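You operate a simulated robot arm through the tools that you are given. There is no shell and no other tool. Be economical: measure what you need, move in short steps, check, and stop when the job is done.

You run a simulated two-armed robot. Do the job below in one go: nothing can be reset, and whatever is moved stays where it is left.

TASK
Pick up the drip bottle from the shelf under the fill bench with one hand, pass it to the other hand and put it on the top of the fill bench. Set down upright: drip bottle.
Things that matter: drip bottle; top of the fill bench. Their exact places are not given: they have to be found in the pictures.

It is judged by the outcome, as a careful person would: the job done as asked, and still so three seconds after it is handed in. It fails if anything else is knocked over, pushed out of place, dropped, spilled or broken.

THE ROBOT
Two 7-joint arms with four-finger grippers on one trunk, on a base that drives. Base frame: it is fixed to the floor where the robot stands at the start and does not move with it; the origin is under the middle of the robot, x ahead of it, y to its left, z up; the surface under the hand at the start is at about z = 0.84. Lengths are in m, angles in rad, forces in N, time in s.
The left shoulder is at the start at [0.04, 0.181, 1.13], the right one opposite. With the tool pointing down near the work surface each hand reaches from about 0.32 to 0.84 m from the robot's upright axis, wherever it stands, measured 20 degrees to its own side. Places, roughly: top of the fill bench [0.8, -0.2, 0.8]. Payload 3.67 kg a hand.
The tool frame of a hand sits at the grasp point between the pads (the TCP): z along the fingers, y along the line on which they close. The tips reach 0.028 m beyond it. Largest opening 0.112 m; the body of the gripper starts 0.073 m behind the TCP.
Orientation is that of the tool frame in the base frame, as [roll, pitch, yaw] about the fixed x, y, z axes, in that order (R = Rz(yaw) Ry(pitch) Rx(roll)). With the fingers straight down and closing along the base's y, the tool's x points along the base's -x, its y along +y and its z along -z.

THE INTERFACE
- The arms move only by the tool servo_tool. It takes "left_increments", "right_increments" or both (then of equal length, played together; a hand with none holds still); each is a list of rows, each a list of 7 numbers: the opening, from 0 (shut) to 1 (fully open), then the shift along the base's x, y, z in cm, then the turn, a rotation vector about the base's x, y, z in rad. In form: [[fingers, x, y, z, wx, wy, wz], ...]. A call has 1 to 8 rows; each row shifts and turns the commanded pose from where the row before left it. A row lasts 0.2 s, in which the tool goes at most 0.05 m and 0.15 rad; a call with a longer step from one row to the next is refused whole, and so is a gripper value outside its range. Where a pose cannot be reached the arm comes as near as it can. A force on the tool above 40 N (or 10 N above the force at the start of the call, whichever is more), or a blocked arm, ends the call early, and 0.2 s more pass. The fingers move at their own pace and stop on an object; they squeeze with about 41 N. The grip force told is the motor's: it shows also when the fingers shut on nothing. Time passes only in rows, and 0.2 s behind the last, so rows that do not move let the fingers close. The reply holds the time, the measured pose of the TCP, the force on the tool along the base axes, the opening and the grip force, in the units named above and with some noise, with the torque about the TCP (base axes, N m) and any sound that the robot's microphone picked up, and new pictures: "views" is both (left out), scene, wrist or none (wrist: the cameras of the hands that moved).
- Cameras (640 x 400 px; columns grow to the right, rows downward): "scene" is now at [0.1003, 0.0345, 1.3574]; the picture's right is [0.40, -0.92, -0.00], its down [-0.57, -0.25, -0.78] and it looks along [0.72, 0.31, -0.62] (base axes); focal length 226 px, centre (320, 200). "left" rides on the left gripper at [0.06, 0.018, -0.104] in its tool frame; the picture's right is [-0.29, 0.96, 0.00], its down [-0.80, -0.24, -0.55] and it looks along [-0.53, -0.16, 0.83] (tool axes); focal length 234 px, centre (320, 200). "right" rides on the right gripper at [0.06, -0.018, -0.104] in its tool frame; the picture's right is [0.29, 0.96, 0.00], its down [-0.80, 0.24, -0.55] and it looks along [-0.53, 0.16, 0.83] (tool axes); focal length 234 px, centre (320, 200).
- move_column(by): slides the trunk up (or, below 0, down) by that many m; the arms and the scene camera ride with it, the base frame stays. It gives what a move gives, with no picture.
- steer(legs): drives the robot by 1 to 6 legs, each [ahead, left, turn to the left] in m, m and rad, along the robot's own axes; the way and the turn of a leg run together, so that a leg with both is an arc; at most 1.5 m and 3.142 rad a leg. The arms and the cameras ride along, it lands a little off, and it stops where it bumps. It gives what a move gives, and a new picture of the scene camera.
- turn_head(pan, tilt): turns the head with the scene camera to pan (to the left, within 1.501 rad either way) and tilt (down, from -0.506 to 1.204), counted from straight ahead of the robot. It gives what a move gives, and a new picture of the scene camera.
- point_at(camera, pixels): for up to 12 pixels [column, row] of the newest picture of that camera ("zoom" is the newest enlarged one), the place [x, y, z] in the base frame of the surface seen there, good to about 0.002 m. It takes no simulated time.
- zoom(camera, box): a new picture of the part [left, top, right, bottom] of that camera's present view, enlarged. It takes no simulated time.
- finish_job(): hands the job in; it is judged then, once.

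Go step by step. Measure first, check grasps and placings, and put right what went wrong. The budget is 80 turns and 260 pictures, counting those below and the enlarged ones. Unless the task says otherwise, let go and move clear before handing in, and close with one line.

The tools are called after ">>>" as a command line: name --argument value ..., lists and objects as JSON in quotes. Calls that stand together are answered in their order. servo_tool: Moves the arms, as the interface text tells. Its arguments: {"type":"object","properties":{"left_increments":{"type":"array","items":{"type":"array","items":{"type":"number"}}},"right_increments":{"type":"array","items":{"type":"array","items":{"type":"number"}}},"views":{"type":"string","enum":["both","scene","wrist","none"]}},"required":[]} The other tools are called the same way: move_column (by) slides the trunk up or down; steer (legs) drives the base; turn_head (pan, tilt) turns the head that bears the scene camera; point_at (camera, pixels) gives the place of the surface under pixels of a picture; zoom (camera, box) takes an enlarged picture of a part of a camera's view; finish_job () hands the job in.

At the start:

```text
clock: 0.0
left_tool_pos: [0.424, 0.2763, 1.1405]
left_orientation: [-3.141, -0.002, -3.141]
left_contact_force: [-0.2, 0.4, -1.1]
left_torque: [0.03, 0.0, 0.0]
left_finger_gap: 0.112
left_grip_force: 0.1
right_tool_pos: [0.5688, -0.1374, 1.136]
right_orientation: [3.141, -0.002, 3.141]
right_contact_force: [0.0, 0.0, 0.1]
right_torque: [-0.03, -0.02, -0.01]
right_finger_gap: 0.1118
right_grip_force: 0.1
trunk travel left (down, up): [-0.25, 0.264]
robot x, y, heading: [-0.0023, 0.0009, 0.003]
head pan, tilt: [0.41, 0.67]
```

scene: 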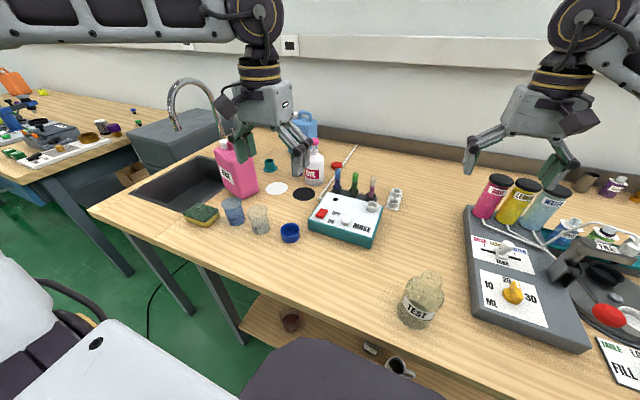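
right: 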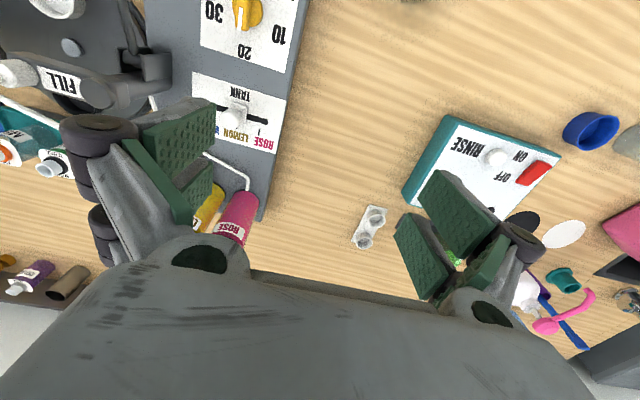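
left: 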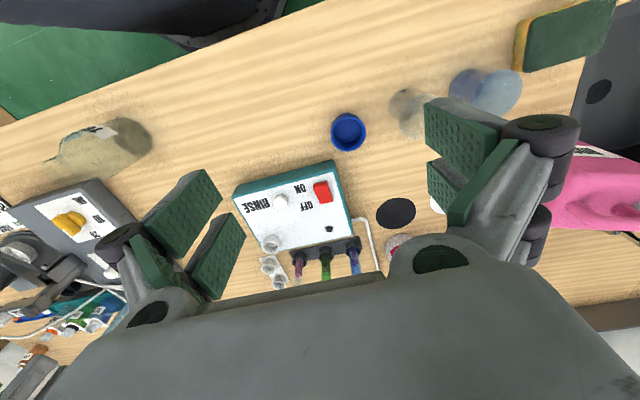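

The picture shows a shelf below the bench front edge near (300,330), with items at (290,320), (370,350) and (398,367). I'll turn the head to see more of it.

>>> turn_head --pan 0.0 --tilt 1.0

>>> zoom --camera "scene" --box '[200, 200, 520, 400]'

```text
clock: 0.9
left_tool_pos: [0.4246, 0.2777, 1.1404]
left_orientation: [-3.142, -0.001, -3.142]
left_contact_force: [-0.2, -0.1, 0.3]
left_torque: [0.0, 0.01, -0.01]
left_finger_gap: 0.1116
left_grip_force: 0.1
right_tool_pos: [0.5676, -0.1372, 1.1351]
right_orientation: [3.14, 0.0, 3.141]
right_contact_force: [-0.6, -1.2, -0.9]
right_torque: [0.02, 0.02, 0.03]
right_finger_gap: 0.1121
right_grip_force: 0.1
trunk travel left (down, up): [-0.25, 0.264]
robot x, y, heading: [-0.0019, 0.0012, 0.0]
head pan, tilt: [0.0, 1.0]
```

scene: 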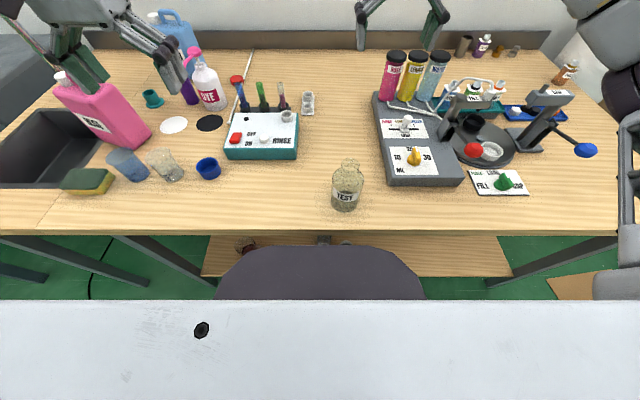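

```text
2.00 times, centred on (360, 300) of scene
```

zoom: 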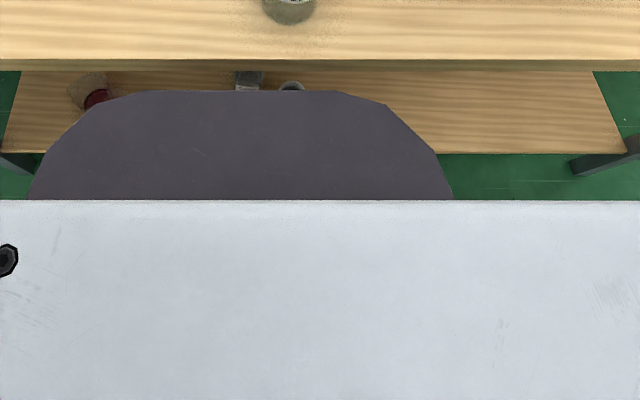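

The shelf is hidden by my own base. I'll measure the bench edge, then back off and look under.

>>> point_at --camera "scene" --pixels '[[320, 232], [320, 225], [100, 228], [600, 225], [460, 240], [460, 274], [230, 274], [245, 245], [324, 240], [345, 205], [200, 100], [165, 20]]'

>>> steer --legs '[[-0.7, 0, 0]]'

```text
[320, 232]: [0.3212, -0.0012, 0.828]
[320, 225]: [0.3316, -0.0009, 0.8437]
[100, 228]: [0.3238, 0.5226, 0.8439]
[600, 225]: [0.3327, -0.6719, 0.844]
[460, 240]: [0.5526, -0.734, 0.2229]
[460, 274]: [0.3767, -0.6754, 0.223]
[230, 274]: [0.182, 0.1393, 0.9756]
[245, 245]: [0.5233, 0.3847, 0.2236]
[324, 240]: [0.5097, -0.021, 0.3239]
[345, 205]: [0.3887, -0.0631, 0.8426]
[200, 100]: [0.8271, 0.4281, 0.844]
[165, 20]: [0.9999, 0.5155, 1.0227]
```

```text
clock: 4.8
left_tool_pos: [-0.2724, 0.2767, 1.141]
left_orientation: [3.141, 0.0, 3.131]
left_contact_force: [0.5, -0.3, 0.1]
left_torque: [-0.01, -0.01, 0.01]
left_finger_gap: 0.112
left_grip_force: 0.1
right_tool_pos: [-0.1316, -0.1398, 1.1354]
right_orientation: [3.141, 0.0, 3.131]
right_contact_force: [-0.3, 0.2, 0.1]
right_torque: [0.0, -0.02, 0.03]
right_finger_gap: 0.1117
right_grip_force: 0.1
trunk travel left (down, up): [-0.25, 0.264]
robot x, y, heading: [-0.6986, 0.0032, -0.012]
head pan, tilt: [0.0, 1.0]
```

scene: 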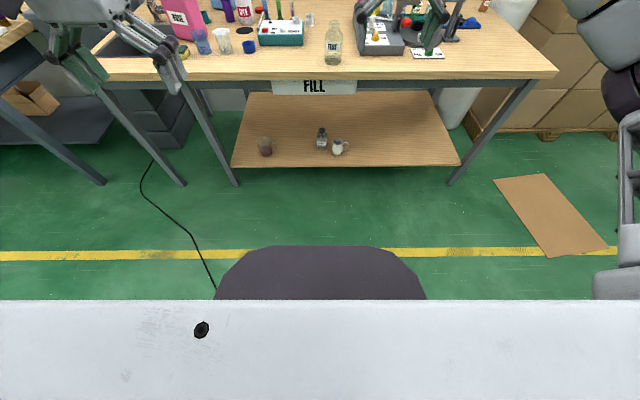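

Now the shelf shows three items at (265,146), (322,138), (338,147). I'll enlarge and measure.

>>> zoom --camera "scene" --box '[240, 100, 400, 200]'

>>> point_at --camera "scene" --pixels '[[320, 165], [320, 95], [236, 165], [455, 164], [316, 94], [316, 80], [236, 180], [455, 180], [322, 150], [338, 157], [265, 158], [320, 72]]'

```text
4.00 times, centred on (320, 150) of scene
```

zoom: 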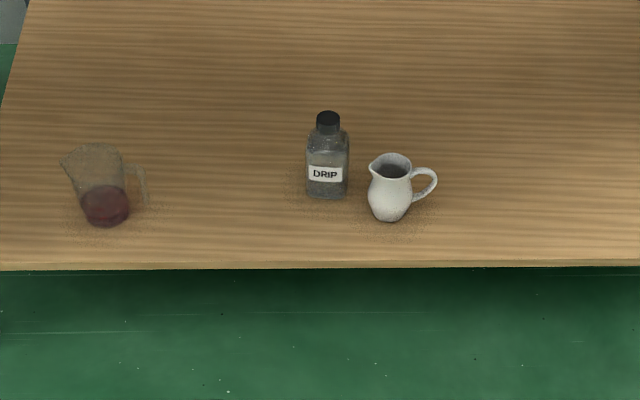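

```text
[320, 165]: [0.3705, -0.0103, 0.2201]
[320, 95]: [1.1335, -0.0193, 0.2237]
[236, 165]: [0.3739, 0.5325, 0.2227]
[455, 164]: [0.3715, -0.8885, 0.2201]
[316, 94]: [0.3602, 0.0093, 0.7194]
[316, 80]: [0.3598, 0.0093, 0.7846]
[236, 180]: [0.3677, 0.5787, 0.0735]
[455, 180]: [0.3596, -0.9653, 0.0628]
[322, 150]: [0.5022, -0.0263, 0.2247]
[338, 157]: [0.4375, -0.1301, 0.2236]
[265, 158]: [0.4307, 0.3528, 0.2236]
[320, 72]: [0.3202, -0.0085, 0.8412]
```

The drip bottle is at (322,138), about x 0.51, y −0.025 on the shelf at z 0.2235, with a jug on its right. I'll lower the trunk first, then reach with the left hand (clear side) while raising and retracting the right hand.

>>> point_at --camera "zoom" --pixels '[[327, 185], [310, 180], [344, 180], [328, 145], [328, 130], [328, 114], [320, 125], [337, 125], [375, 185], [390, 215], [372, 160], [390, 157]]'

>>> move_column --by -0.25

```text
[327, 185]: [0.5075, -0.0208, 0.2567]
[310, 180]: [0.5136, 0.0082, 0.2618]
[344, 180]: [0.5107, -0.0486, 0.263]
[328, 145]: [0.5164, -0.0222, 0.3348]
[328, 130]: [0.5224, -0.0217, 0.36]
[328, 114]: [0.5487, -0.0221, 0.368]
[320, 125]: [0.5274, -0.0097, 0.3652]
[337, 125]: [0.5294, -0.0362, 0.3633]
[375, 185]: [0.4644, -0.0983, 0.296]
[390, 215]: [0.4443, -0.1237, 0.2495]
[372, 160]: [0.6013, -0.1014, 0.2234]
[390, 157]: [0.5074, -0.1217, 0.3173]
```

```text
clock: 7.4
left_tool_pos: [-0.2725, 0.2761, 0.8924]
left_orientation: [3.14, -0.001, 3.131]
left_contact_force: [0.2, 0.8, 0.7]
left_torque: [0.03, 0.02, 0.0]
left_finger_gap: 0.112
left_grip_force: 0.0
right_tool_pos: [-0.1319, -0.1393, 0.8869]
right_orientation: [-3.141, -0.001, 3.131]
right_contact_force: [-0.3, -0.1, -0.9]
right_torque: [-0.01, -0.01, 0.01]
right_finger_gap: 0.1121
right_grip_force: 0.1
trunk travel left (down, up): [0.0, 0.514]
robot x, y, heading: [-0.6989, 0.0015, -0.013]
head pan, tilt: [0.0, 1.0]
```

Bottle is about 0.065 wide, 0.145 tall, centre near (0.538, −0.021), cap at z 0.335–0.368. I'll lower and tilt the left hand while raising and retracting the right.

>>> servo_tool --left_increments '[[1, 1, 0, -5, 0, 0, 0], [1, 1, 0, -4.8, 0, -0.13, 0], [1, 1, 0, -4.8, 0, -0.13, 0], [1, 1, 0, -4.8, 0, -0.13, 0], [1, 1, 0, -4.8, 0, -0.13, 0], [1, 1, 0, -4.8, 0, -0.13, 0], [1, 1, 0, -4.8, 0, -0.13, 0], [1, 1, 0, -4.8, 0, -0.13, 0]]' --right_increments '[[1, -2, 0, 3, 0, 0, 0], [1, -2, -0.5, 3, 0, 0, 0], [1, -2, -0.5, 3, 0, 0, 0], [1, -2, -0.5, 3, 0, 0, 0], [1, -2, -0.5, 3, 0, 0, 0], [1, -2, -0.5, 3, 0, 0, 0], [1, -1, -0.5, 2, 0, 0, 0], [1, -1, -0.5, 2, 0, 0, 0]]' --views "both"

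```text
refused: row 1 steps farther than a row can; nothing moved
```

>>> servo_tool --left_increments '[[1, 1, 0, -4.8, 0, 0, 0], [1, 1, 0, -4.8, 0, -0.13, 0], [1, 1, 0, -4.8, 0, -0.13, 0], [1, 1, 0, -4.8, 0, -0.13, 0], [1, 1, 0, -4.8, 0, -0.13, 0], [1, 1, 0, -4.8, 0, -0.13, 0], [1, 1, 0, -4.8, 0, -0.13, 0], [1, 1, 0, -4.8, 0, -0.13, 0]]' --right_increments '[[1, -2, 0, 3, 0, 0, 0], [1, -2, -0.5, 3, 0, 0, 0], [1, -2, -0.5, 3, 0, 0, 0], [1, -2, -0.5, 3, 0, 0, 0], [1, -2, -0.5, 3, 0, 0, 0], [1, -2, -0.5, 3, 0, 0, 0], [1, -1, -0.5, 2, 0, 0, 0], [1, -1, -0.5, 2, 0, 0, 0]]' --views "both"

```text
clock: 9.2
left_tool_pos: [-0.1766, 0.2761, 0.5643]
left_orientation: [3.126, 0.835, 3.127]
left_contact_force: [-4.4, -0.3, -7.6]
left_torque: [0.04, -0.84, 0.04]
left_finger_gap: 0.112
left_grip_force: 0.1
left hand out of reach, approached as far as the arm can: row 8
right_tool_pos: [-0.272, -0.1756, 1.1089]
right_orientation: [-3.141, 0.002, 3.13]
right_contact_force: [-0.2, -0.4, 0.2]
right_torque: [0.04, -0.03, 0.0]
right_finger_gap: 0.1121
right_grip_force: 0.0
trunk travel left (down, up): [0.0, 0.514]
robot x, y, heading: [-0.6998, 0.0025, -0.009]
head pan, tilt: [0.0, 1.0]
```

scene: 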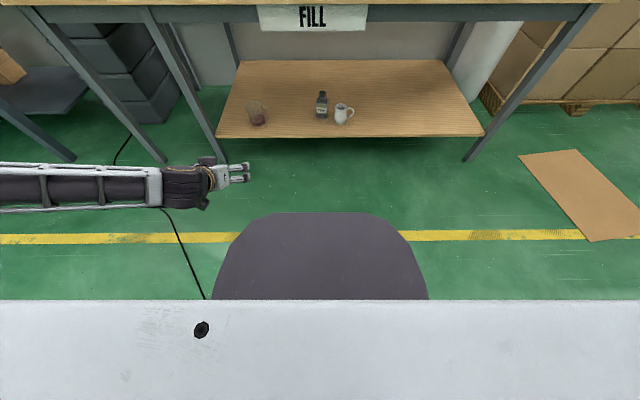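
right: 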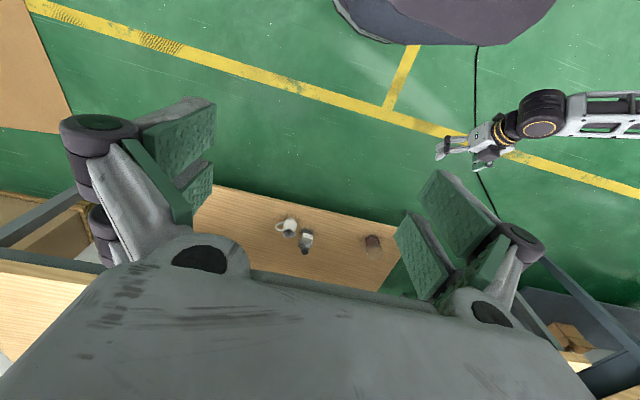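
left: 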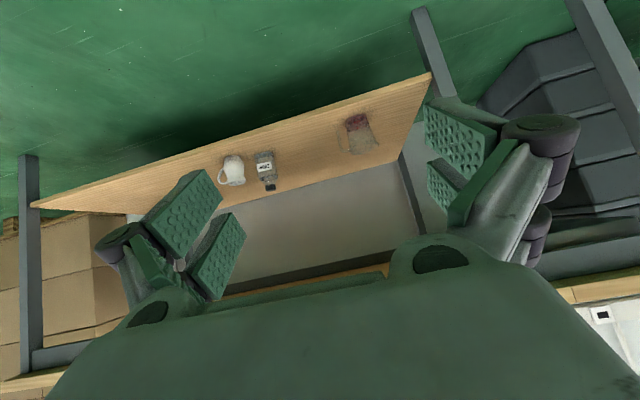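

The left hand hit a reach limit at z 0.56 with its elbow swung out to the left. I'll extend it forward to see whether this frees the arm, then descend.

>>> servo_tool --left_increments '[[1, 4, -2, 0, 0, 0, 0], [1, 4, -2, 0, 0, 0, 0], [1, 4, -2, 0, 0, 0, 0], [1, 4, -2, -1, 0, 0, 0], [1, 3, -1, -3, 0, 0, 0], [1, 3, -1, -3, 0, 0, 0], [1, 2, 0, -4, 0, 0, 0], [1, 2, 0, -4, 0, 0, 0]]' --views "scene"

```text
clock: 11.0
left_tool_pos: [-0.003, 0.2558, 0.5273]
left_orientation: [3.129, 0.822, 3.128]
left_contact_force: [0.0, -0.1, 0.5]
left_torque: [0.02, 0.03, -0.01]
left_finger_gap: 0.1121
left_grip_force: 0.0
left hand out of reach, approached as far as the arm can: row 4, 5, 6, 7, 8
right_tool_pos: [-0.2716, -0.174, 1.1073]
right_orientation: [3.141, 0.001, 3.131]
right_contact_force: [0.4, 0.1, -0.1]
right_torque: [0.01, 0.01, 0.0]
right_finger_gap: 0.1122
right_grip_force: 0.1
trunk travel left (down, up): [0.0, 0.514]
robot x, y, heading: [-0.7028, 0.0013, -0.014]
head pan, tilt: [0.0, 1.0]
```

scene: 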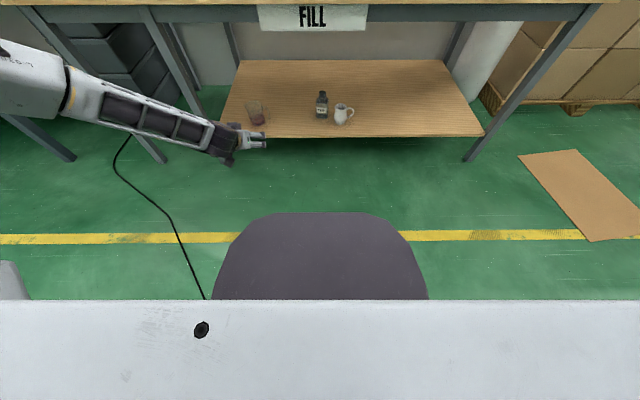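

The forearm comes from the left, so a yaw to the right should ease the wrist. I'll yaw the tool and try to go down.

>>> servo_tool --left_increments '[[1, 0, 0, 0, 0, 0, -0.14], [1, 0, 0, 0, 0, 0, -0.14], [1, 0, 0, 0, 0, 0, -0.14], [1, 0, 0, 0, 0, 0, -0.14], [1, 0, 0, -3, 0, 0, 0], [1, 0, 0, -3, 0, 0, 0], [1, 0, 0, -3, 0, 0, 0], [1, 0, 0, -3, 0, 0, 0]]' --views "scene"

```text
clock: 12.8
left_tool_pos: [-0.0371, 0.2748, 0.5286]
left_orientation: [3.13, 0.819, 2.568]
left_contact_force: [0.0, 0.1, -0.4]
left_torque: [-0.02, 0.01, 0.0]
left_finger_gap: 0.1122
left_grip_force: 0.1
left hand out of reach, approached as far as the arm can: row 2, 3, 4, 5, 6, 7, 8
right_tool_pos: [-0.2719, -0.176, 1.1081]
right_orientation: [-3.142, 0.001, 3.132]
right_contact_force: [0.5, -0.8, 0.1]
right_torque: [0.02, 0.04, 0.02]
right_finger_gap: 0.1122
right_grip_force: 0.2
trunk travel left (down, up): [0.0, 0.514]
robot x, y, heading: [-0.6993, 0.0043, -0.01]
head pan, tilt: [0.0, 1.0]
```

scene: 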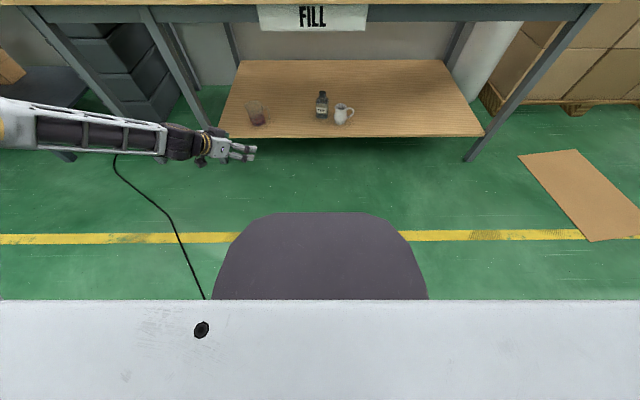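

Still limited. I'll look at the left arm's posture with the head to understand what limits it.

>>> turn_head --pan 1.1 --tilt 0.6

```text
clock: 14.1
left_tool_pos: [-0.0371, 0.2739, 0.5303]
left_orientation: [3.13, 0.819, 2.567]
left_contact_force: [0.7, 0.3, -0.1]
left_torque: [0.03, 0.0, 0.02]
left_finger_gap: 0.1119
left_grip_force: 0.0
right_tool_pos: [-0.2715, -0.1752, 1.1082]
right_orientation: [-3.14, -0.001, 3.129]
right_contact_force: [-0.1, 1.1, -0.2]
right_torque: [0.01, 0.03, 0.0]
right_finger_gap: 0.1118
right_grip_force: 0.0
trunk travel left (down, up): [0.0, 0.514]
robot x, y, heading: [-0.7001, 0.0063, -0.013]
head pan, tilt: [1.1, 0.6]
```

scene: 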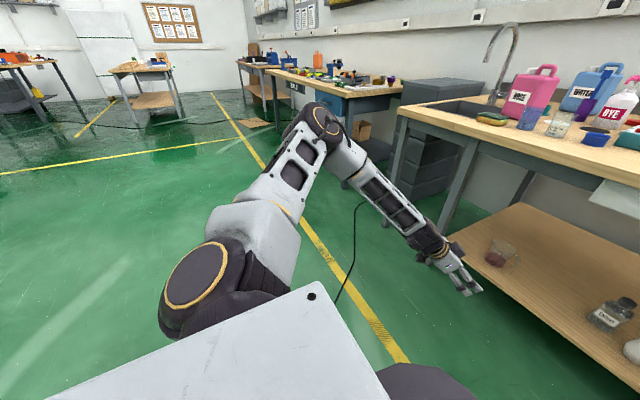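

The upper arm reaches left and the tool is already in line with the steep forearm, so the wrist is at its bend limit. A steeper tool should let it go lower, so I'll test that here in free space.

>>> servo_tool --left_increments '[[1, 0, 0, 0, 0.065, 0.1, 0], [1, 0, 0, -3, 0.065, 0.1, 0], [1, 0, 0, -4, 0.065, 0.1, 0], [1, 0, 0, -4, 0.0, 0.0, 0], [1, 0, 0, -4, 0, 0, 0], [1, 0, 0, -4, 0, 0, 0]]' --views "scene"

```text
clock: 15.5
left_tool_pos: [-0.0551, 0.2788, 0.472]
left_orientation: [3.112, 0.644, 2.566]
left_contact_force: [-0.4, 0.3, -0.4]
left_torque: [0.02, -0.01, 0.01]
left_finger_gap: 0.112
left_grip_force: 0.1
left hand out of reach, approached as far as the arm can: row 2, 3, 4, 5, 6
right_tool_pos: [-0.2711, -0.1751, 1.1078]
right_orientation: [3.141, 0.0, 3.131]
right_contact_force: [-0.4, -0.9, -0.3]
right_torque: [-0.01, 0.05, -0.01]
right_finger_gap: 0.112
right_grip_force: 0.1
trunk travel left (down, up): [0.0, 0.514]
robot x, y, heading: [-0.6958, 0.0032, -0.01]
head pan, tilt: [1.1, 0.6]
```

scene: 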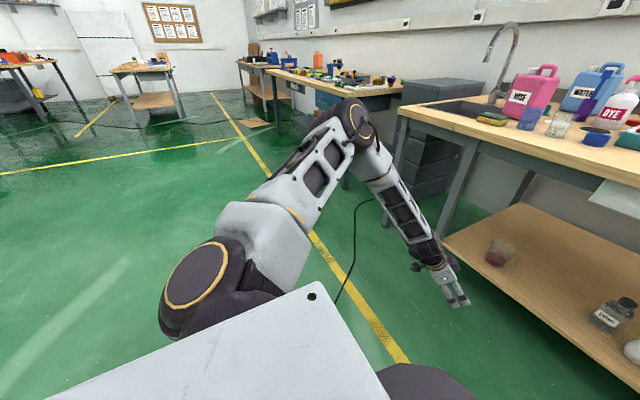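

The elbow stays high. I'll measure elbow, shoulder and wrist places to understand the geometry.

>>> point_at --camera "scene" --pixels '[[200, 280], [275, 200], [330, 150], [362, 118], [400, 190], [420, 235], [430, 250], [445, 272], [465, 300], [250, 240]]'

>>> turn_head --pan 1.3 --tilt 0.2

```text
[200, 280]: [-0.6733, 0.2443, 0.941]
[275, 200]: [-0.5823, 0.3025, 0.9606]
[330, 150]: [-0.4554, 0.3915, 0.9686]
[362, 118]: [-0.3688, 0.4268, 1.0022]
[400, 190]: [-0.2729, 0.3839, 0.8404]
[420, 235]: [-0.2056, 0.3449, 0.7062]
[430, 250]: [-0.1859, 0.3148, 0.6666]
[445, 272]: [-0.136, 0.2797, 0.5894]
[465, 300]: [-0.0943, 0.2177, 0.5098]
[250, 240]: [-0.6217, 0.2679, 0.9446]
```

```text
clock: 16.4
left_tool_pos: [-0.0548, 0.2793, 0.473]
left_orientation: [3.113, 0.643, 2.567]
left_contact_force: [0.7, 0.2, -0.1]
left_torque: [-0.01, -0.01, 0.0]
left_finger_gap: 0.1121
left_grip_force: 0.1
right_tool_pos: [-0.2721, -0.1757, 1.1069]
right_orientation: [-3.141, -0.001, 3.131]
right_contact_force: [0.8, 0.5, 0.6]
right_torque: [0.03, -0.01, -0.01]
right_finger_gap: 0.1119
right_grip_force: 0.0
trunk travel left (down, up): [0.0, 0.514]
robot x, y, heading: [-0.6985, 0.0027, -0.011]
head pan, tilt: [1.3, 0.201]
```

scene: 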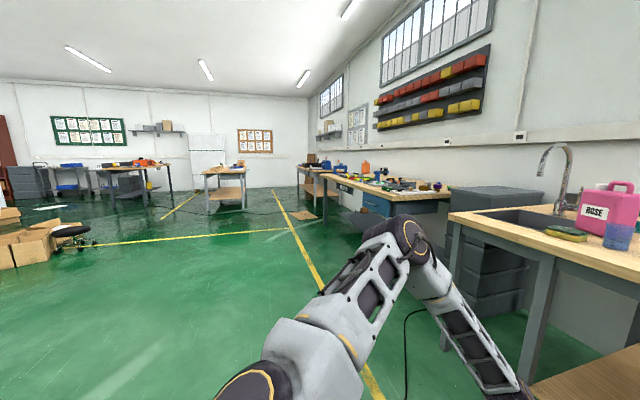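

Shoulder–elbow looks horizontal with the forearm and tool in line, a wrist singularity at the bend limit. I'll back out: raise, point the tool steeper and straight ahead, extend forward, then descend with an extended elbow.

>>> servo_tool --left_increments '[[1, 0, 0, 3, 0.061, 0.095, 0], [1, 0, 0, 3, 0.061, 0.095, 0], [1, 2, 0, 3, 0.061, 0.095, 0], [1, 3, -1, 1, 0, 0, 0.14], [1, 3, -1, 0, 0, 0, 0.14], [1, 3, -1, 0, 0, 0, 0.14], [1, 3, -1, 0, 0, 0, 0.14], [1, 3, 0, 0, 0, 0, 0]]' --views "none"

>>> turn_head --pan 0.8 --tilt 0.7

```text
clock: 18.2
left_tool_pos: [0.0451, 0.2865, 0.5973]
left_orientation: [3.066, 0.422, 3.129]
left_contact_force: [-0.8, 0.4, 0.7]
left_torque: [0.03, -0.01, -0.03]
left_finger_gap: 0.112
left_grip_force: 0.1
left hand out of reach, approached as far as the arm can: row 1, 2, 5, 6, 7, 8
right_tool_pos: [-0.2708, -0.1754, 1.1072]
right_orientation: [-3.14, 0.001, 3.129]
right_contact_force: [-0.3, -0.4, -0.1]
right_torque: [-0.02, -0.01, -0.01]
right_finger_gap: 0.112
right_grip_force: 0.1
trunk travel left (down, up): [0.0, 0.514]
robot x, y, heading: [-0.7026, 0.0027, -0.007]
head pan, tilt: [1.3, 0.201]
```

```text
clock: 19.1
left_tool_pos: [0.0454, 0.2863, 0.5972]
left_orientation: [3.066, 0.422, 3.128]
left_contact_force: [-0.1, 0.2, 0.2]
left_torque: [-0.02, 0.02, 0.0]
left_finger_gap: 0.112
left_grip_force: 0.2
right_tool_pos: [-0.2713, -0.1749, 1.108]
right_orientation: [3.141, -0.001, 3.131]
right_contact_force: [0.2, 0.5, 0.4]
right_torque: [0.01, 0.02, 0.02]
right_finger_gap: 0.1118
right_grip_force: 0.1
trunk travel left (down, up): [0.0, 0.514]
robot x, y, heading: [-0.6963, 0.0045, -0.008]
head pan, tilt: [0.799, 0.7]
```

scene: 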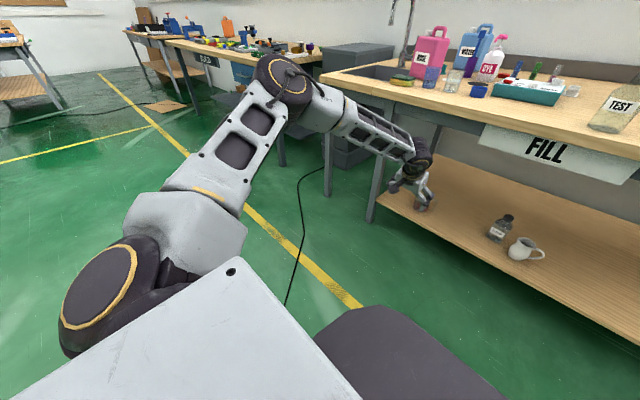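

The elbow remains left and high. I'll measure it again to tell whether the upper arm lift is stuck.

>>> point_at --camera "scene" --pixels '[[98, 285], [190, 210], [250, 120], [288, 78], [330, 100], [395, 140], [422, 160], [200, 240]]'

>>> zoom --camera "scene" --box '[40, 30, 460, 380]'

```text
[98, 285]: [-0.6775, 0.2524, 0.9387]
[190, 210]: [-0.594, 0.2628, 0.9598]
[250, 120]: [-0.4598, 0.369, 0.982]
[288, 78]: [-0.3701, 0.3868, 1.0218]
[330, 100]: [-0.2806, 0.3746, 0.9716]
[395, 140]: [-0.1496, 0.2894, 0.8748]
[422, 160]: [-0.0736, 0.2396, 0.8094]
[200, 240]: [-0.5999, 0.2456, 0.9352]
```

```text
1.14 times, centred on (250, 205) of scene
```

zoom: 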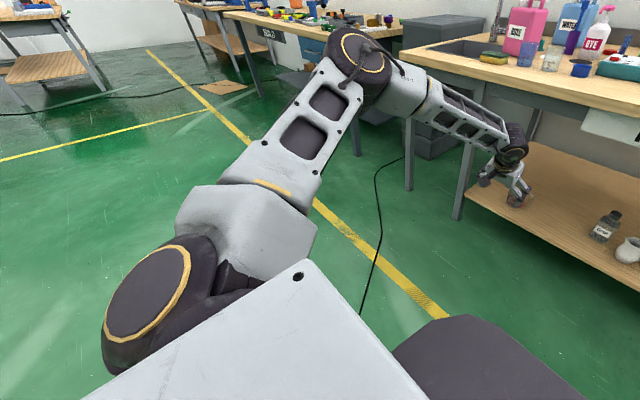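

The upper arm points ~40° left and can't drop much. It should reach lowest when hand, elbow and shoulder lie in one vertical plane, that is, with the hand out at 40° left. I'll try that azimuth, yawing the tool left with it, then descend.

>>> servo_tool --left_increments '[[1, -2.3, 4.2, 0, 0, 0, 0.1], [1, -2.3, 4.2, 0, 0, 0, 0.1], [1, -2.3, 4.2, 0, 0, 0, 0.1], [1, -2.3, 4.2, 0, 0, 0, 0.1], [1, -2.3, 4.2, 0, 0, 0, 0.1], [1, -2.3, 4.2, 0, 0, 0, 0.1], [1, -2.3, 4.2, 0, 0, 0, 0.1], [1, -2.3, 4.2, 0, 0, 0, 0]]' --views "none"

>>> servo_tool --left_increments '[[1, 0, 0, -4, 0, 0, 0], [1, 0, 0, -4, 0, 0, 0], [1, 0, 0, -4, 0, 0, 0], [1, 0, 0, -4, 0, 0, 0], [1, 0, 0, -4, 0, 0, 0], [1, 0, 0, -4, 0, 0, 0]]' --views "scene"

```text
clock: 20.9
left_tool_pos: [-0.1363, 0.6256, 0.5975]
left_orientation: [3.065, 0.422, -2.456]
left_contact_force: [-0.3, -0.7, 0.5]
left_torque: [-0.01, 0.01, -0.02]
left_finger_gap: 0.112
left_grip_force: 0.0
right_tool_pos: [-0.2719, -0.1754, 1.1081]
right_orientation: [-3.139, 0.001, 3.132]
right_contact_force: [-0.1, 0.1, 1.5]
right_torque: [-0.05, -0.01, -0.01]
right_finger_gap: 0.1121
right_grip_force: 0.0
trunk travel left (down, up): [0.0, 0.514]
robot x, y, heading: [-0.6996, 0.0037, -0.011]
head pan, tilt: [0.799, 0.7]
```

```text
clock: 22.3
left_tool_pos: [-0.1539, 0.6163, 0.4099]
left_orientation: [3.067, 0.422, -2.455]
left_contact_force: [-0.5, 0.1, 0.7]
left_torque: [0.04, 0.01, 0.0]
left_finger_gap: 0.1121
left_grip_force: 0.0
left hand out of reach, approached as far as the arm can: row 5, 6
right_tool_pos: [-0.2703, -0.1753, 1.1077]
right_orientation: [3.14, 0.0, 3.132]
right_contact_force: [0.1, 1.0, -1.1]
right_torque: [0.01, 0.01, 0.02]
right_finger_gap: 0.1122
right_grip_force: 0.1
trunk travel left (down, up): [0.0, 0.514]
robot x, y, heading: [-0.6978, 0.0032, -0.011]
head pan, tilt: [0.799, 0.7]
```

scene: 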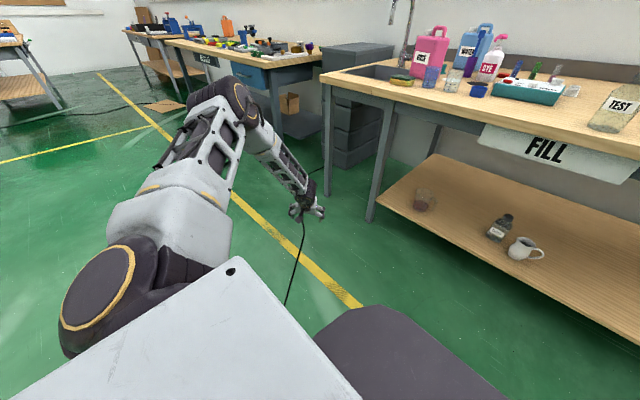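

Better: z 0.41 now. I'll pull radially inward while going down to see the limit.

>>> servo_tool --left_increments '[[1, -2, -1.7, -2, 0, 0, 0], [1, -2, -1.7, -3, 0, 0, 0], [1, -2, -1.7, -3, 0, 0, 0], [1, 0, 0, -3, 0, 0, 0], [1, 0, 0, -3, 0, 0, 0], [1, 0, 0, 0, 0, 0, 0]]' --views "scene"

>>> point_at --camera "scene" --pixels '[[98, 285], [190, 200], [205, 130], [235, 95], [250, 110], [280, 160], [300, 185], [306, 205]]'

```text
clock: 23.7
left_tool_pos: [-0.2122, 0.5962, 0.3751]
left_orientation: [3.065, 0.423, -2.454]
left_contact_force: [-0.2, -0.2, -0.5]
left_torque: [-0.02, 0.04, 0.01]
left_finger_gap: 0.1122
left_grip_force: 0.1
left hand out of reach, approached as far as the arm can: row 2, 3, 4, 5
right_tool_pos: [-0.2711, -0.1764, 1.1079]
right_orientation: [3.141, -0.001, 3.131]
right_contact_force: [0.1, -0.8, 0.7]
right_torque: [0.0, -0.03, -0.01]
right_finger_gap: 0.1119
right_grip_force: 0.0
trunk travel left (down, up): [0.0, 0.514]
robot x, y, heading: [-0.6999, 0.0052, -0.01]
head pan, tilt: [0.799, 0.7]
```

scene: 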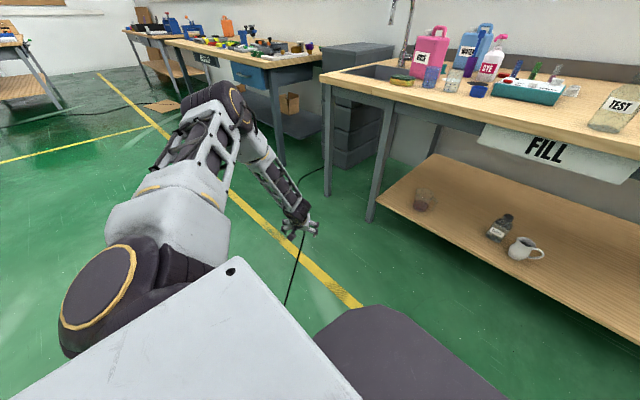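

```text
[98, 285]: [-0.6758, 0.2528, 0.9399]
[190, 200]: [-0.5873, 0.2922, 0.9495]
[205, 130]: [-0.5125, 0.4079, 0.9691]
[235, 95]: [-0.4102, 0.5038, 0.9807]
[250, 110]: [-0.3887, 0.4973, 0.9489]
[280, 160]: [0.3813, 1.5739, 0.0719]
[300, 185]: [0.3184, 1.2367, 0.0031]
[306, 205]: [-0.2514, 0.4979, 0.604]
```

The limit depends strongly on the tilt. I'll test how low the hand goes with the tool straight down to find out whether the shoulder or the wrist is the limit.

>>> servo_tool --left_increments '[[1, 0, 0, 0, -0.09, 0.107, 0], [1, 0, 0, 0, -0.09, 0.107, 0], [1, 0, 0, 0, -0.09, 0.107, 0], [1, 0, 0, -4, 0, 0, 0], [1, 0, 0, -4, 0, 0, 0], [1, 0, 0, -4, 0, 0, 0], [1, 0, 0, 0, 0, 0, 0]]' --views "scene"

```text
clock: 25.3
left_tool_pos: [-0.2094, 0.6058, 0.382]
left_orientation: [3.062, 0.172, -2.452]
left_contact_force: [-0.4, -0.1, -0.6]
left_torque: [0.01, 0.03, -0.02]
left_finger_gap: 0.1121
left_grip_force: 0.0
left hand out of reach, approached as far as the arm can: row 2, 3, 4, 5, 6
right_tool_pos: [-0.2712, -0.1751, 1.1074]
right_orientation: [-3.141, 0.0, 3.131]
right_contact_force: [-0.3, -0.4, -0.9]
right_torque: [0.0, -0.01, 0.03]
right_finger_gap: 0.1119
right_grip_force: 0.0
trunk travel left (down, up): [0.0, 0.514]
robot x, y, heading: [-0.6966, 0.0003, -0.016]
head pan, tilt: [0.799, 0.7]
```

scene: 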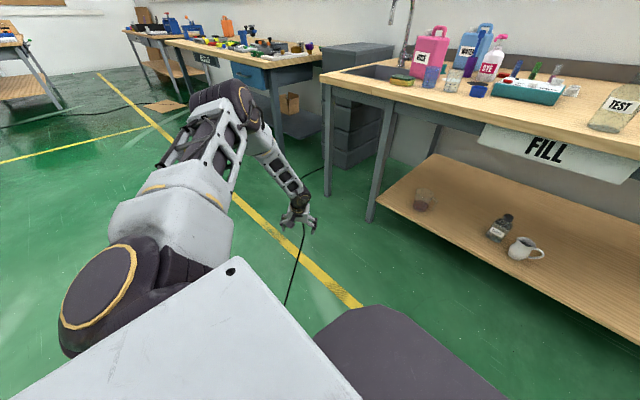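

Not the wrist alone, then. I'll test an extended posture: hand outward along the upper arm's azimuth, tilted outward at moderate height, to see whether the shoulder will drop.

>>> servo_tool --left_increments '[[1, 1, 1, 4, 0.08, -0.1, 0], [1, 1, 1, 4, 0.08, -0.1, 0], [1, 2, 3, 2, 0.08, -0.1, 0.1], [1, 2, 3, 0, 0.08, -0.1, 0.1], [1, 2, 3, 0, 0, 0, 0], [1, 2, 3, 0, 0, 0, 0], [1, 2, 3, 0, 0, 0, 0]]' --views "none"

>>> servo_tool --left_increments '[[1, 0, 0, -3, 0, 0, 0], [1, 0, 0, -3, 0, 0, 0], [1, 0, 0, -3, 0, 0, 0], [1, 0, 0, -3, 0, 0, 0], [1, 0, 0, -3, 0, 0, 0]]' --views "scene"

```text
refused: row 3 steps farther than a row can; nothing moved
```

```text
clock: 26.5
left_tool_pos: [-0.2098, 0.606, 0.3829]
left_orientation: [3.062, 0.171, -2.454]
left_contact_force: [-0.1, 0.2, 0.0]
left_torque: [0.01, 0.05, 0.02]
left_finger_gap: 0.1119
left_grip_force: 0.0
left hand out of reach, approached as far as the arm can: row 1, 2, 3, 4, 5
right_tool_pos: [-0.2712, -0.1764, 1.1081]
right_orientation: [3.141, -0.001, 3.131]
right_contact_force: [0.4, 0.5, 0.2]
right_torque: [0.02, 0.02, 0.01]
right_finger_gap: 0.1121
right_grip_force: 0.1
trunk travel left (down, up): [0.0, 0.514]
robot x, y, heading: [-0.6977, 0.0038, -0.011]
head pan, tilt: [0.799, 0.7]
```

scene: 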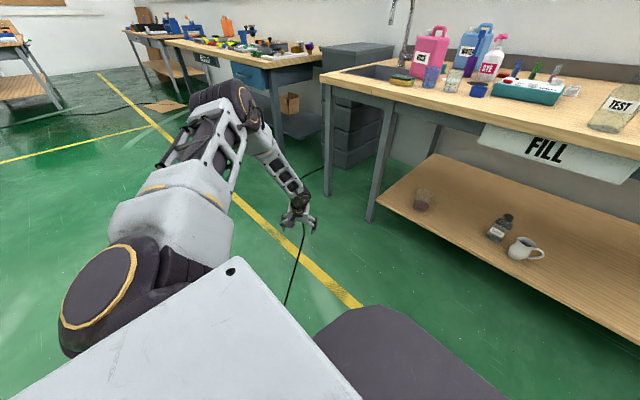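

>>> servo_tool --left_increments '[[1, 1, 1, 4, 0.08, -0.1, 0], [1, 1, 1, 4, 0.08, -0.1, 0], [1, 2, 3, 2, 0.07, -0.09, 0.06], [1, 2, 3, 0, 0.07, -0.09, 0.06], [1, 2, 3, 0, 0, 0, 0], [1, 2, 3, 0, 0, 0, 0], [1, 2, 3, 0, 0, 0, 0]]' --views "none"

>>> servo_tool --left_increments '[[1, 0, 0, -3, 0, 0, 0], [1, 0, 0, -3, 0, 0, 0], [1, 0, 0, -3, 0, 0, 0], [1, 0, 0, -3, 0, 0, 0], [1, 0, 0, -3, 0, 0, 0]]' --views "scene"

```text
clock: 28.1
left_tool_pos: [-0.0963, 0.7734, 0.4897]
left_orientation: [3.09, 0.651, -2.318]
left_contact_force: [-0.1, 0.3, -0.2]
left_torque: [-0.02, 0.01, 0.03]
left_finger_gap: 0.1118
left_grip_force: 0.2
left hand out of reach, approached as far as the arm can: row 7
right_tool_pos: [-0.272, -0.176, 1.1086]
right_orientation: [-3.14, 0.0, 3.13]
right_contact_force: [-0.6, -0.4, 0.5]
right_torque: [0.01, -0.04, -0.03]
right_finger_gap: 0.1119
right_grip_force: 0.0
trunk travel left (down, up): [0.0, 0.514]
robot x, y, heading: [-0.6942, 0.005, -0.009]
head pan, tilt: [0.799, 0.7]
```

```text
clock: 29.3
left_tool_pos: [-0.0974, 0.7722, 0.4892]
left_orientation: [3.091, 0.652, -2.317]
left_contact_force: [0.4, 0.0, 0.8]
left_torque: [0.03, -0.02, 0.02]
left_finger_gap: 0.1123
left_grip_force: 0.0
left hand out of reach, approached as far as the arm can: row 1, 2, 3, 4, 5
right_tool_pos: [-0.2712, -0.176, 1.1082]
right_orientation: [-3.14, 0.0, 3.131]
right_contact_force: [0.6, 0.8, -0.2]
right_torque: [0.01, -0.01, -0.01]
right_finger_gap: 0.112
right_grip_force: 0.2
trunk travel left (down, up): [0.0, 0.514]
robot x, y, heading: [-0.6988, 0.0037, -0.009]
head pan, tilt: [0.799, 0.7]
```

scene: 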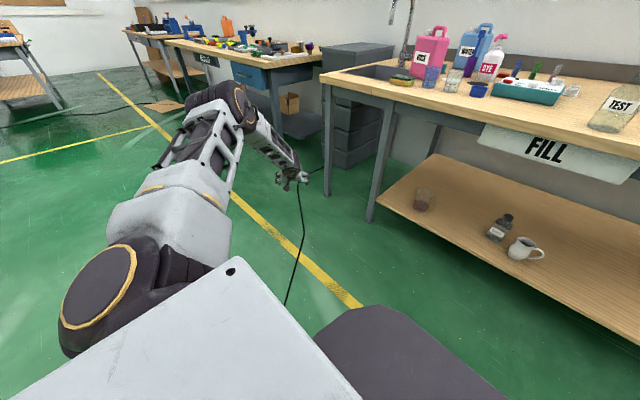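

Elbow height still doesn't change. I'll check whether my own chest plate (edge (312,295)) sits under the upper arm and blocks it.

>>> point_at --camera "scene" --pixels '[[305, 302], [345, 350], [375, 395], [230, 335], [150, 370], [250, 300], [60, 310], [110, 345], [170, 280], [180, 230], [360, 340], [310, 320]]'

>>> turn_head --pan 1.2 --tilt 1.1

```text
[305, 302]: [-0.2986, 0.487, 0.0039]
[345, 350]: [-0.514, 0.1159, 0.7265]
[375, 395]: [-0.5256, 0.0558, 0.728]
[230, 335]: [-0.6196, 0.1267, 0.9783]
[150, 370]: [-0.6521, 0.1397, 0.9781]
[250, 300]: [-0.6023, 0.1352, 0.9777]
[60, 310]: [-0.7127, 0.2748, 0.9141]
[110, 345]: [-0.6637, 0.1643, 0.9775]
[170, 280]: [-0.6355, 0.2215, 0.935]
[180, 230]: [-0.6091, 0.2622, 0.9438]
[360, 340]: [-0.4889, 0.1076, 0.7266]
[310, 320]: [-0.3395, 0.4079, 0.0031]
```

```text
clock: 30.2
left_tool_pos: [-0.0968, 0.7717, 0.4894]
left_orientation: [3.088, 0.653, -2.317]
left_contact_force: [-0.2, -0.2, -0.4]
left_torque: [0.04, 0.02, 0.05]
left_finger_gap: 0.112
left_grip_force: 0.0
right_tool_pos: [-0.2709, -0.1755, 1.1087]
right_orientation: [-3.14, -0.001, 3.131]
right_contact_force: [-0.4, 0.4, -0.5]
right_torque: [-0.01, 0.01, 0.0]
right_finger_gap: 0.112
right_grip_force: 0.1
trunk travel left (down, up): [0.0, 0.514]
robot x, y, heading: [-0.7007, 0.0044, -0.013]
head pan, tilt: [1.201, 1.1]
```

scene: 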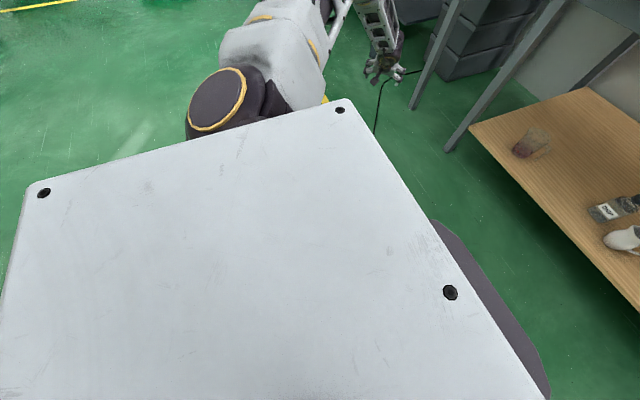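

>>> turn_head --pan 1.4 --tilt 0.75

>>> zoom --camera "scene" --box '[60, 0, 560, 313]'

>>> turn_head --pan -1.1 --tilt 0.3

```text
clock: 31.0
left_tool_pos: [-0.0964, 0.7724, 0.4873]
left_orientation: [3.089, 0.653, -2.317]
left_contact_force: [0.0, -0.7, 0.2]
left_torque: [-0.02, 0.01, -0.02]
left_finger_gap: 0.1119
left_grip_force: 0.1
right_tool_pos: [-0.2716, -0.1761, 1.1073]
right_orientation: [3.141, 0.0, 3.131]
right_contact_force: [-0.8, 0.5, -0.5]
right_torque: [0.0, 0.02, -0.02]
right_finger_gap: 0.1122
right_grip_force: 0.0
trunk travel left (down, up): [0.0, 0.514]
robot x, y, heading: [-0.6994, 0.0063, -0.011]
head pan, tilt: [1.4, 0.75]
```

scene: 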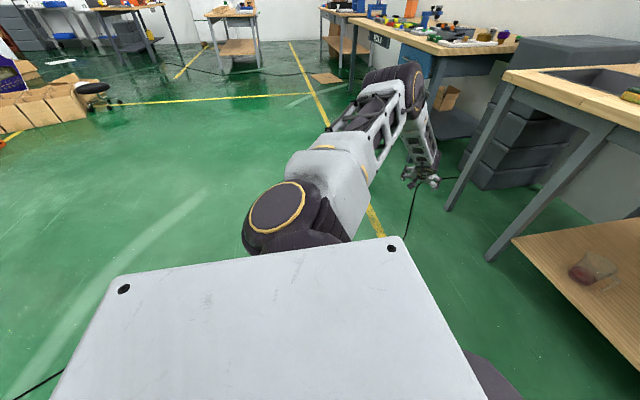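

```text
1.28 times, centred on (310, 156) of scene
```

zoom: 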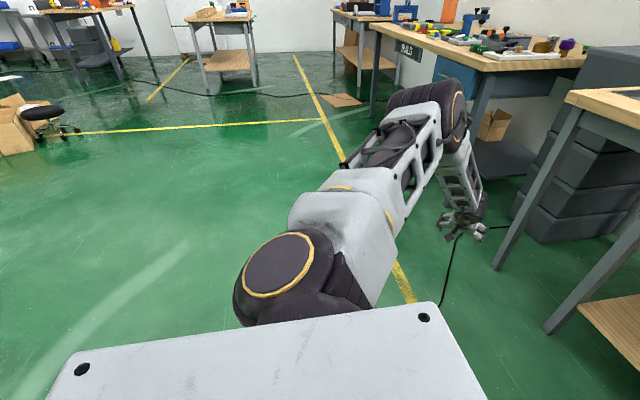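

```text
clock: 33.3
left_tool_pos: [-0.0973, 0.7723, 0.4889]
left_orientation: [3.09, 0.652, -2.318]
left_contact_force: [-0.2, 0.1, -0.1]
left_torque: [-0.03, -0.01, 0.0]
left_finger_gap: 0.1122
left_grip_force: 0.1
right_tool_pos: [-0.2715, -0.1755, 1.1063]
right_orientation: [-3.141, 0.001, 3.13]
right_contact_force: [0.3, 0.0, -0.5]
right_torque: [0.01, 0.02, -0.01]
right_finger_gap: 0.1119
right_grip_force: 0.1
trunk travel left (down, up): [0.0, 0.514]
robot x, y, heading: [-0.6951, 0.0019, -0.014]
head pan, tilt: [-1.1, 0.3]
```

scene: 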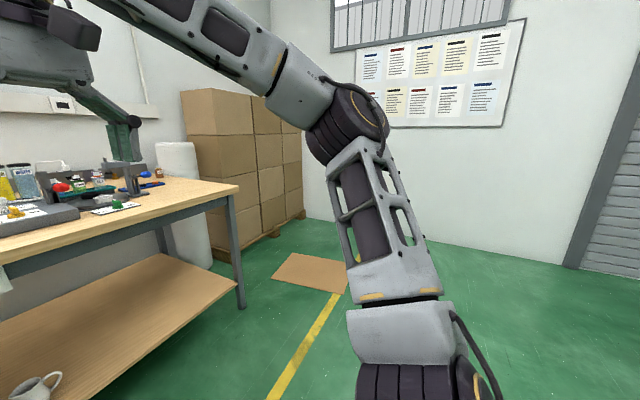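

The right arm shows its shoulder disc facing sideways (at (475,385)), while the left disc is vertical. So the left first joint is stuck at a forward limit, and the elbow can only drop if the arm swings down from a lateral elbow-up posture. I'll take the left hand back up to a home-like pose, then descend with the elbow out to the side.

>>> servo_tool --left_increments '[[1, -1, -2, 4, -0.095, 0.088, 0], [1, -1, -2, 4, -0.095, 0.088, 0], [1, -1, -2, 4, -0.095, 0.088, 0], [1, -1, -2, 4, -0.095, 0.088, 0], [1, -1, -2, 4, -0.095, 0.088, 0], [1, -1, -2, 4, 0, 0, -0.14], [1, -1, -2, 4, 0, 0, -0.14], [1, -1, -2, 4, 0, 0, -0.14]]' --views "none"

>>> servo_tool --left_increments '[[1, -1.5, -3, 3, 0, 0, -0.14], [1, -1.5, -3, 3, 0, 0, -0.14], [1, -1.5, -3, 3, 0, 0, -0.12], [1, -1.5, -3, 3, 0, 0, 0], [1, -1.5, -3, 3, 0, 0, 0], [1, -1.5, -3, 3, 0, 0, 0], [1, -1, -3, 3, 0, 0, 0], [1, -1, -3, 3, 0, 0, 0]]' --views "none"

>>> turn_head --pan 1.2 --tilt 0.3

```text
clock: 35.1
left_tool_pos: [-0.1755, 0.6112, 0.8118]
left_orientation: [3.09, 0.005, -2.742]
left_contact_force: [0.5, -0.5, 0.2]
left_torque: [0.02, 0.0, 0.01]
left_finger_gap: 0.1119
left_grip_force: 0.2
right_tool_pos: [-0.2719, -0.1748, 1.108]
right_orientation: [-3.141, 0.003, 3.13]
right_contact_force: [-0.2, 0.0, -0.3]
right_torque: [0.04, -0.01, -0.02]
right_finger_gap: 0.1122
right_grip_force: 0.1
trunk travel left (down, up): [0.0, 0.514]
robot x, y, heading: [-0.6996, 0.0046, -0.011]
head pan, tilt: [-1.1, 0.3]
```

```text
clock: 36.9
left_tool_pos: [-0.2837, 0.3718, 1.0489]
left_orientation: [3.088, 0.006, -3.139]
left_contact_force: [-0.1, -0.8, 0.5]
left_torque: [0.01, -0.01, 0.04]
left_finger_gap: 0.112
left_grip_force: 0.1
right_tool_pos: [-0.2711, -0.1763, 1.1074]
right_orientation: [-3.14, 0.001, 3.129]
right_contact_force: [0.6, -0.4, 0.8]
right_torque: [0.0, -0.03, 0.04]
right_finger_gap: 0.112
right_grip_force: 0.0
trunk travel left (down, up): [0.0, 0.514]
robot x, y, heading: [-0.6966, 0.0025, -0.011]
head pan, tilt: [-1.1, 0.3]
```

```text
clock: 39.0
left_tool_pos: [-0.2828, 0.3744, 1.0478]
left_orientation: [3.089, 0.006, -3.138]
left_contact_force: [-0.2, 0.2, 0.3]
left_torque: [0.02, 0.0, 0.04]
left_finger_gap: 0.1119
left_grip_force: 0.1
right_tool_pos: [-0.2711, -0.1755, 1.1073]
right_orientation: [3.14, 0.0, 3.131]
right_contact_force: [-0.3, -0.5, -0.6]
right_torque: [-0.01, 0.0, -0.02]
right_finger_gap: 0.1122
right_grip_force: 0.0
trunk travel left (down, up): [0.0, 0.514]
robot x, y, heading: [-0.6981, 0.0065, -0.012]
head pan, tilt: [1.201, 0.3]
```

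scene: 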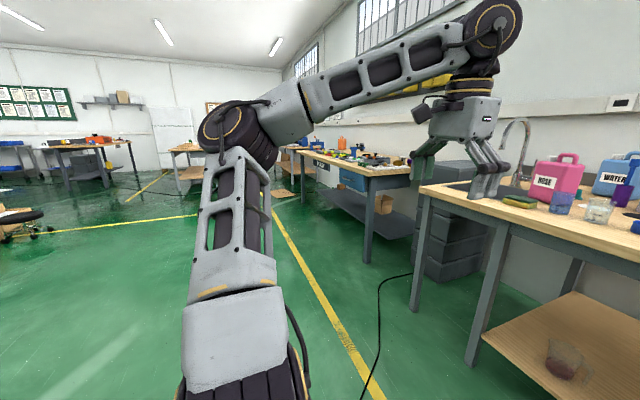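

Now the left shoulder disc faces forward and the elbow is lateral, which is the posture I want. I'll descend with the hand kept out to the left.

>>> servo_tool --left_increments '[[1, 0, 2, -4, 0, 0, 0], [1, 0, 2, -4, 0, 0, 0], [1, 0, 2, -4, 0, 0, 0], [1, 0, 2, -4, 0, 0, 0], [1, 0, 1, -4, 0, 0, 0], [1, 0, 1, -4, 0, 0, 0], [1, 0, 1, -4, 0, 0, 0], [1, 0, 0, -4, 0, 0, 0]]' --views "scene"

```text
clock: 40.8
left_tool_pos: [-0.2845, 0.4816, 0.7274]
left_orientation: [3.089, 0.007, -3.138]
left_contact_force: [-0.3, 0.4, -0.1]
left_torque: [-0.01, -0.01, 0.01]
left_finger_gap: 0.1122
left_grip_force: 0.0
right_tool_pos: [-0.2715, -0.1763, 1.1073]
right_orientation: [3.141, -0.001, 3.133]
right_contact_force: [-0.3, 0.9, 0.3]
right_torque: [-0.01, -0.01, -0.01]
right_finger_gap: 0.1121
right_grip_force: 0.1
trunk travel left (down, up): [0.0, 0.514]
robot x, y, heading: [-0.6976, 0.0029, -0.007]
head pan, tilt: [1.201, 0.3]
```

scene: 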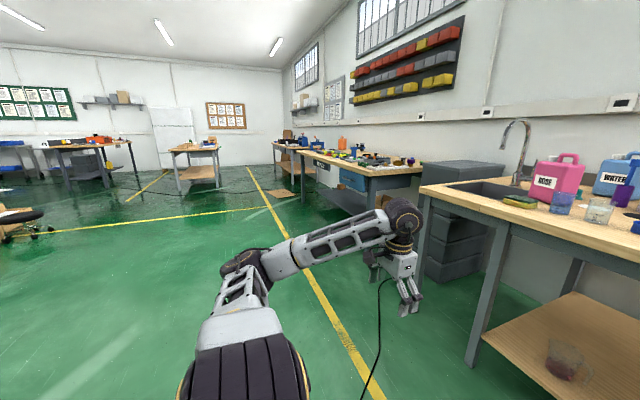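

The elbow is dropping now. I'll continue down and start tilting the tool forward.

>>> servo_tool --left_increments '[[1, 0, 0, -4, 0, 0, 0], [1, 0, 0, -4, 0, 0, 0], [1, 1, 0, -4, 0, -0.12, 0], [1, 1, 0, -4, 0, -0.12, 0], [1, 1, 0, -4, 0, -0.12, 0], [1, 1, 0, -4, 0, -0.12, 0], [1, 1, 0, -4, 0, -0.12, 0], [1, 1, 0, -4, 0, -0.12, 0]]' --views "scene"

```text
clock: 42.6
left_tool_pos: [-0.2244, 0.4817, 0.4097]
left_orientation: [3.093, 0.728, -3.138]
left_contact_force: [0.5, 0.1, -0.1]
left_torque: [-0.03, 0.01, -0.02]
left_finger_gap: 0.112
left_grip_force: 0.1
right_tool_pos: [-0.2705, -0.1749, 1.1081]
right_orientation: [-3.141, -0.002, 3.131]
right_contact_force: [-0.3, -0.4, 0.0]
right_torque: [0.0, 0.0, 0.01]
right_finger_gap: 0.1119
right_grip_force: 0.1
trunk travel left (down, up): [0.0, 0.514]
robot x, y, heading: [-0.6985, 0.0026, -0.015]
head pan, tilt: [1.201, 0.3]
```

scene: 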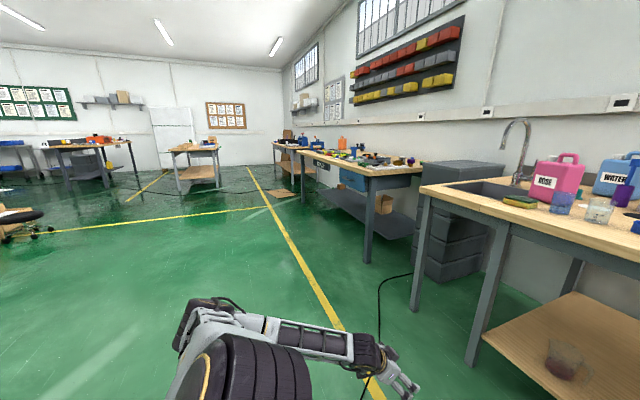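

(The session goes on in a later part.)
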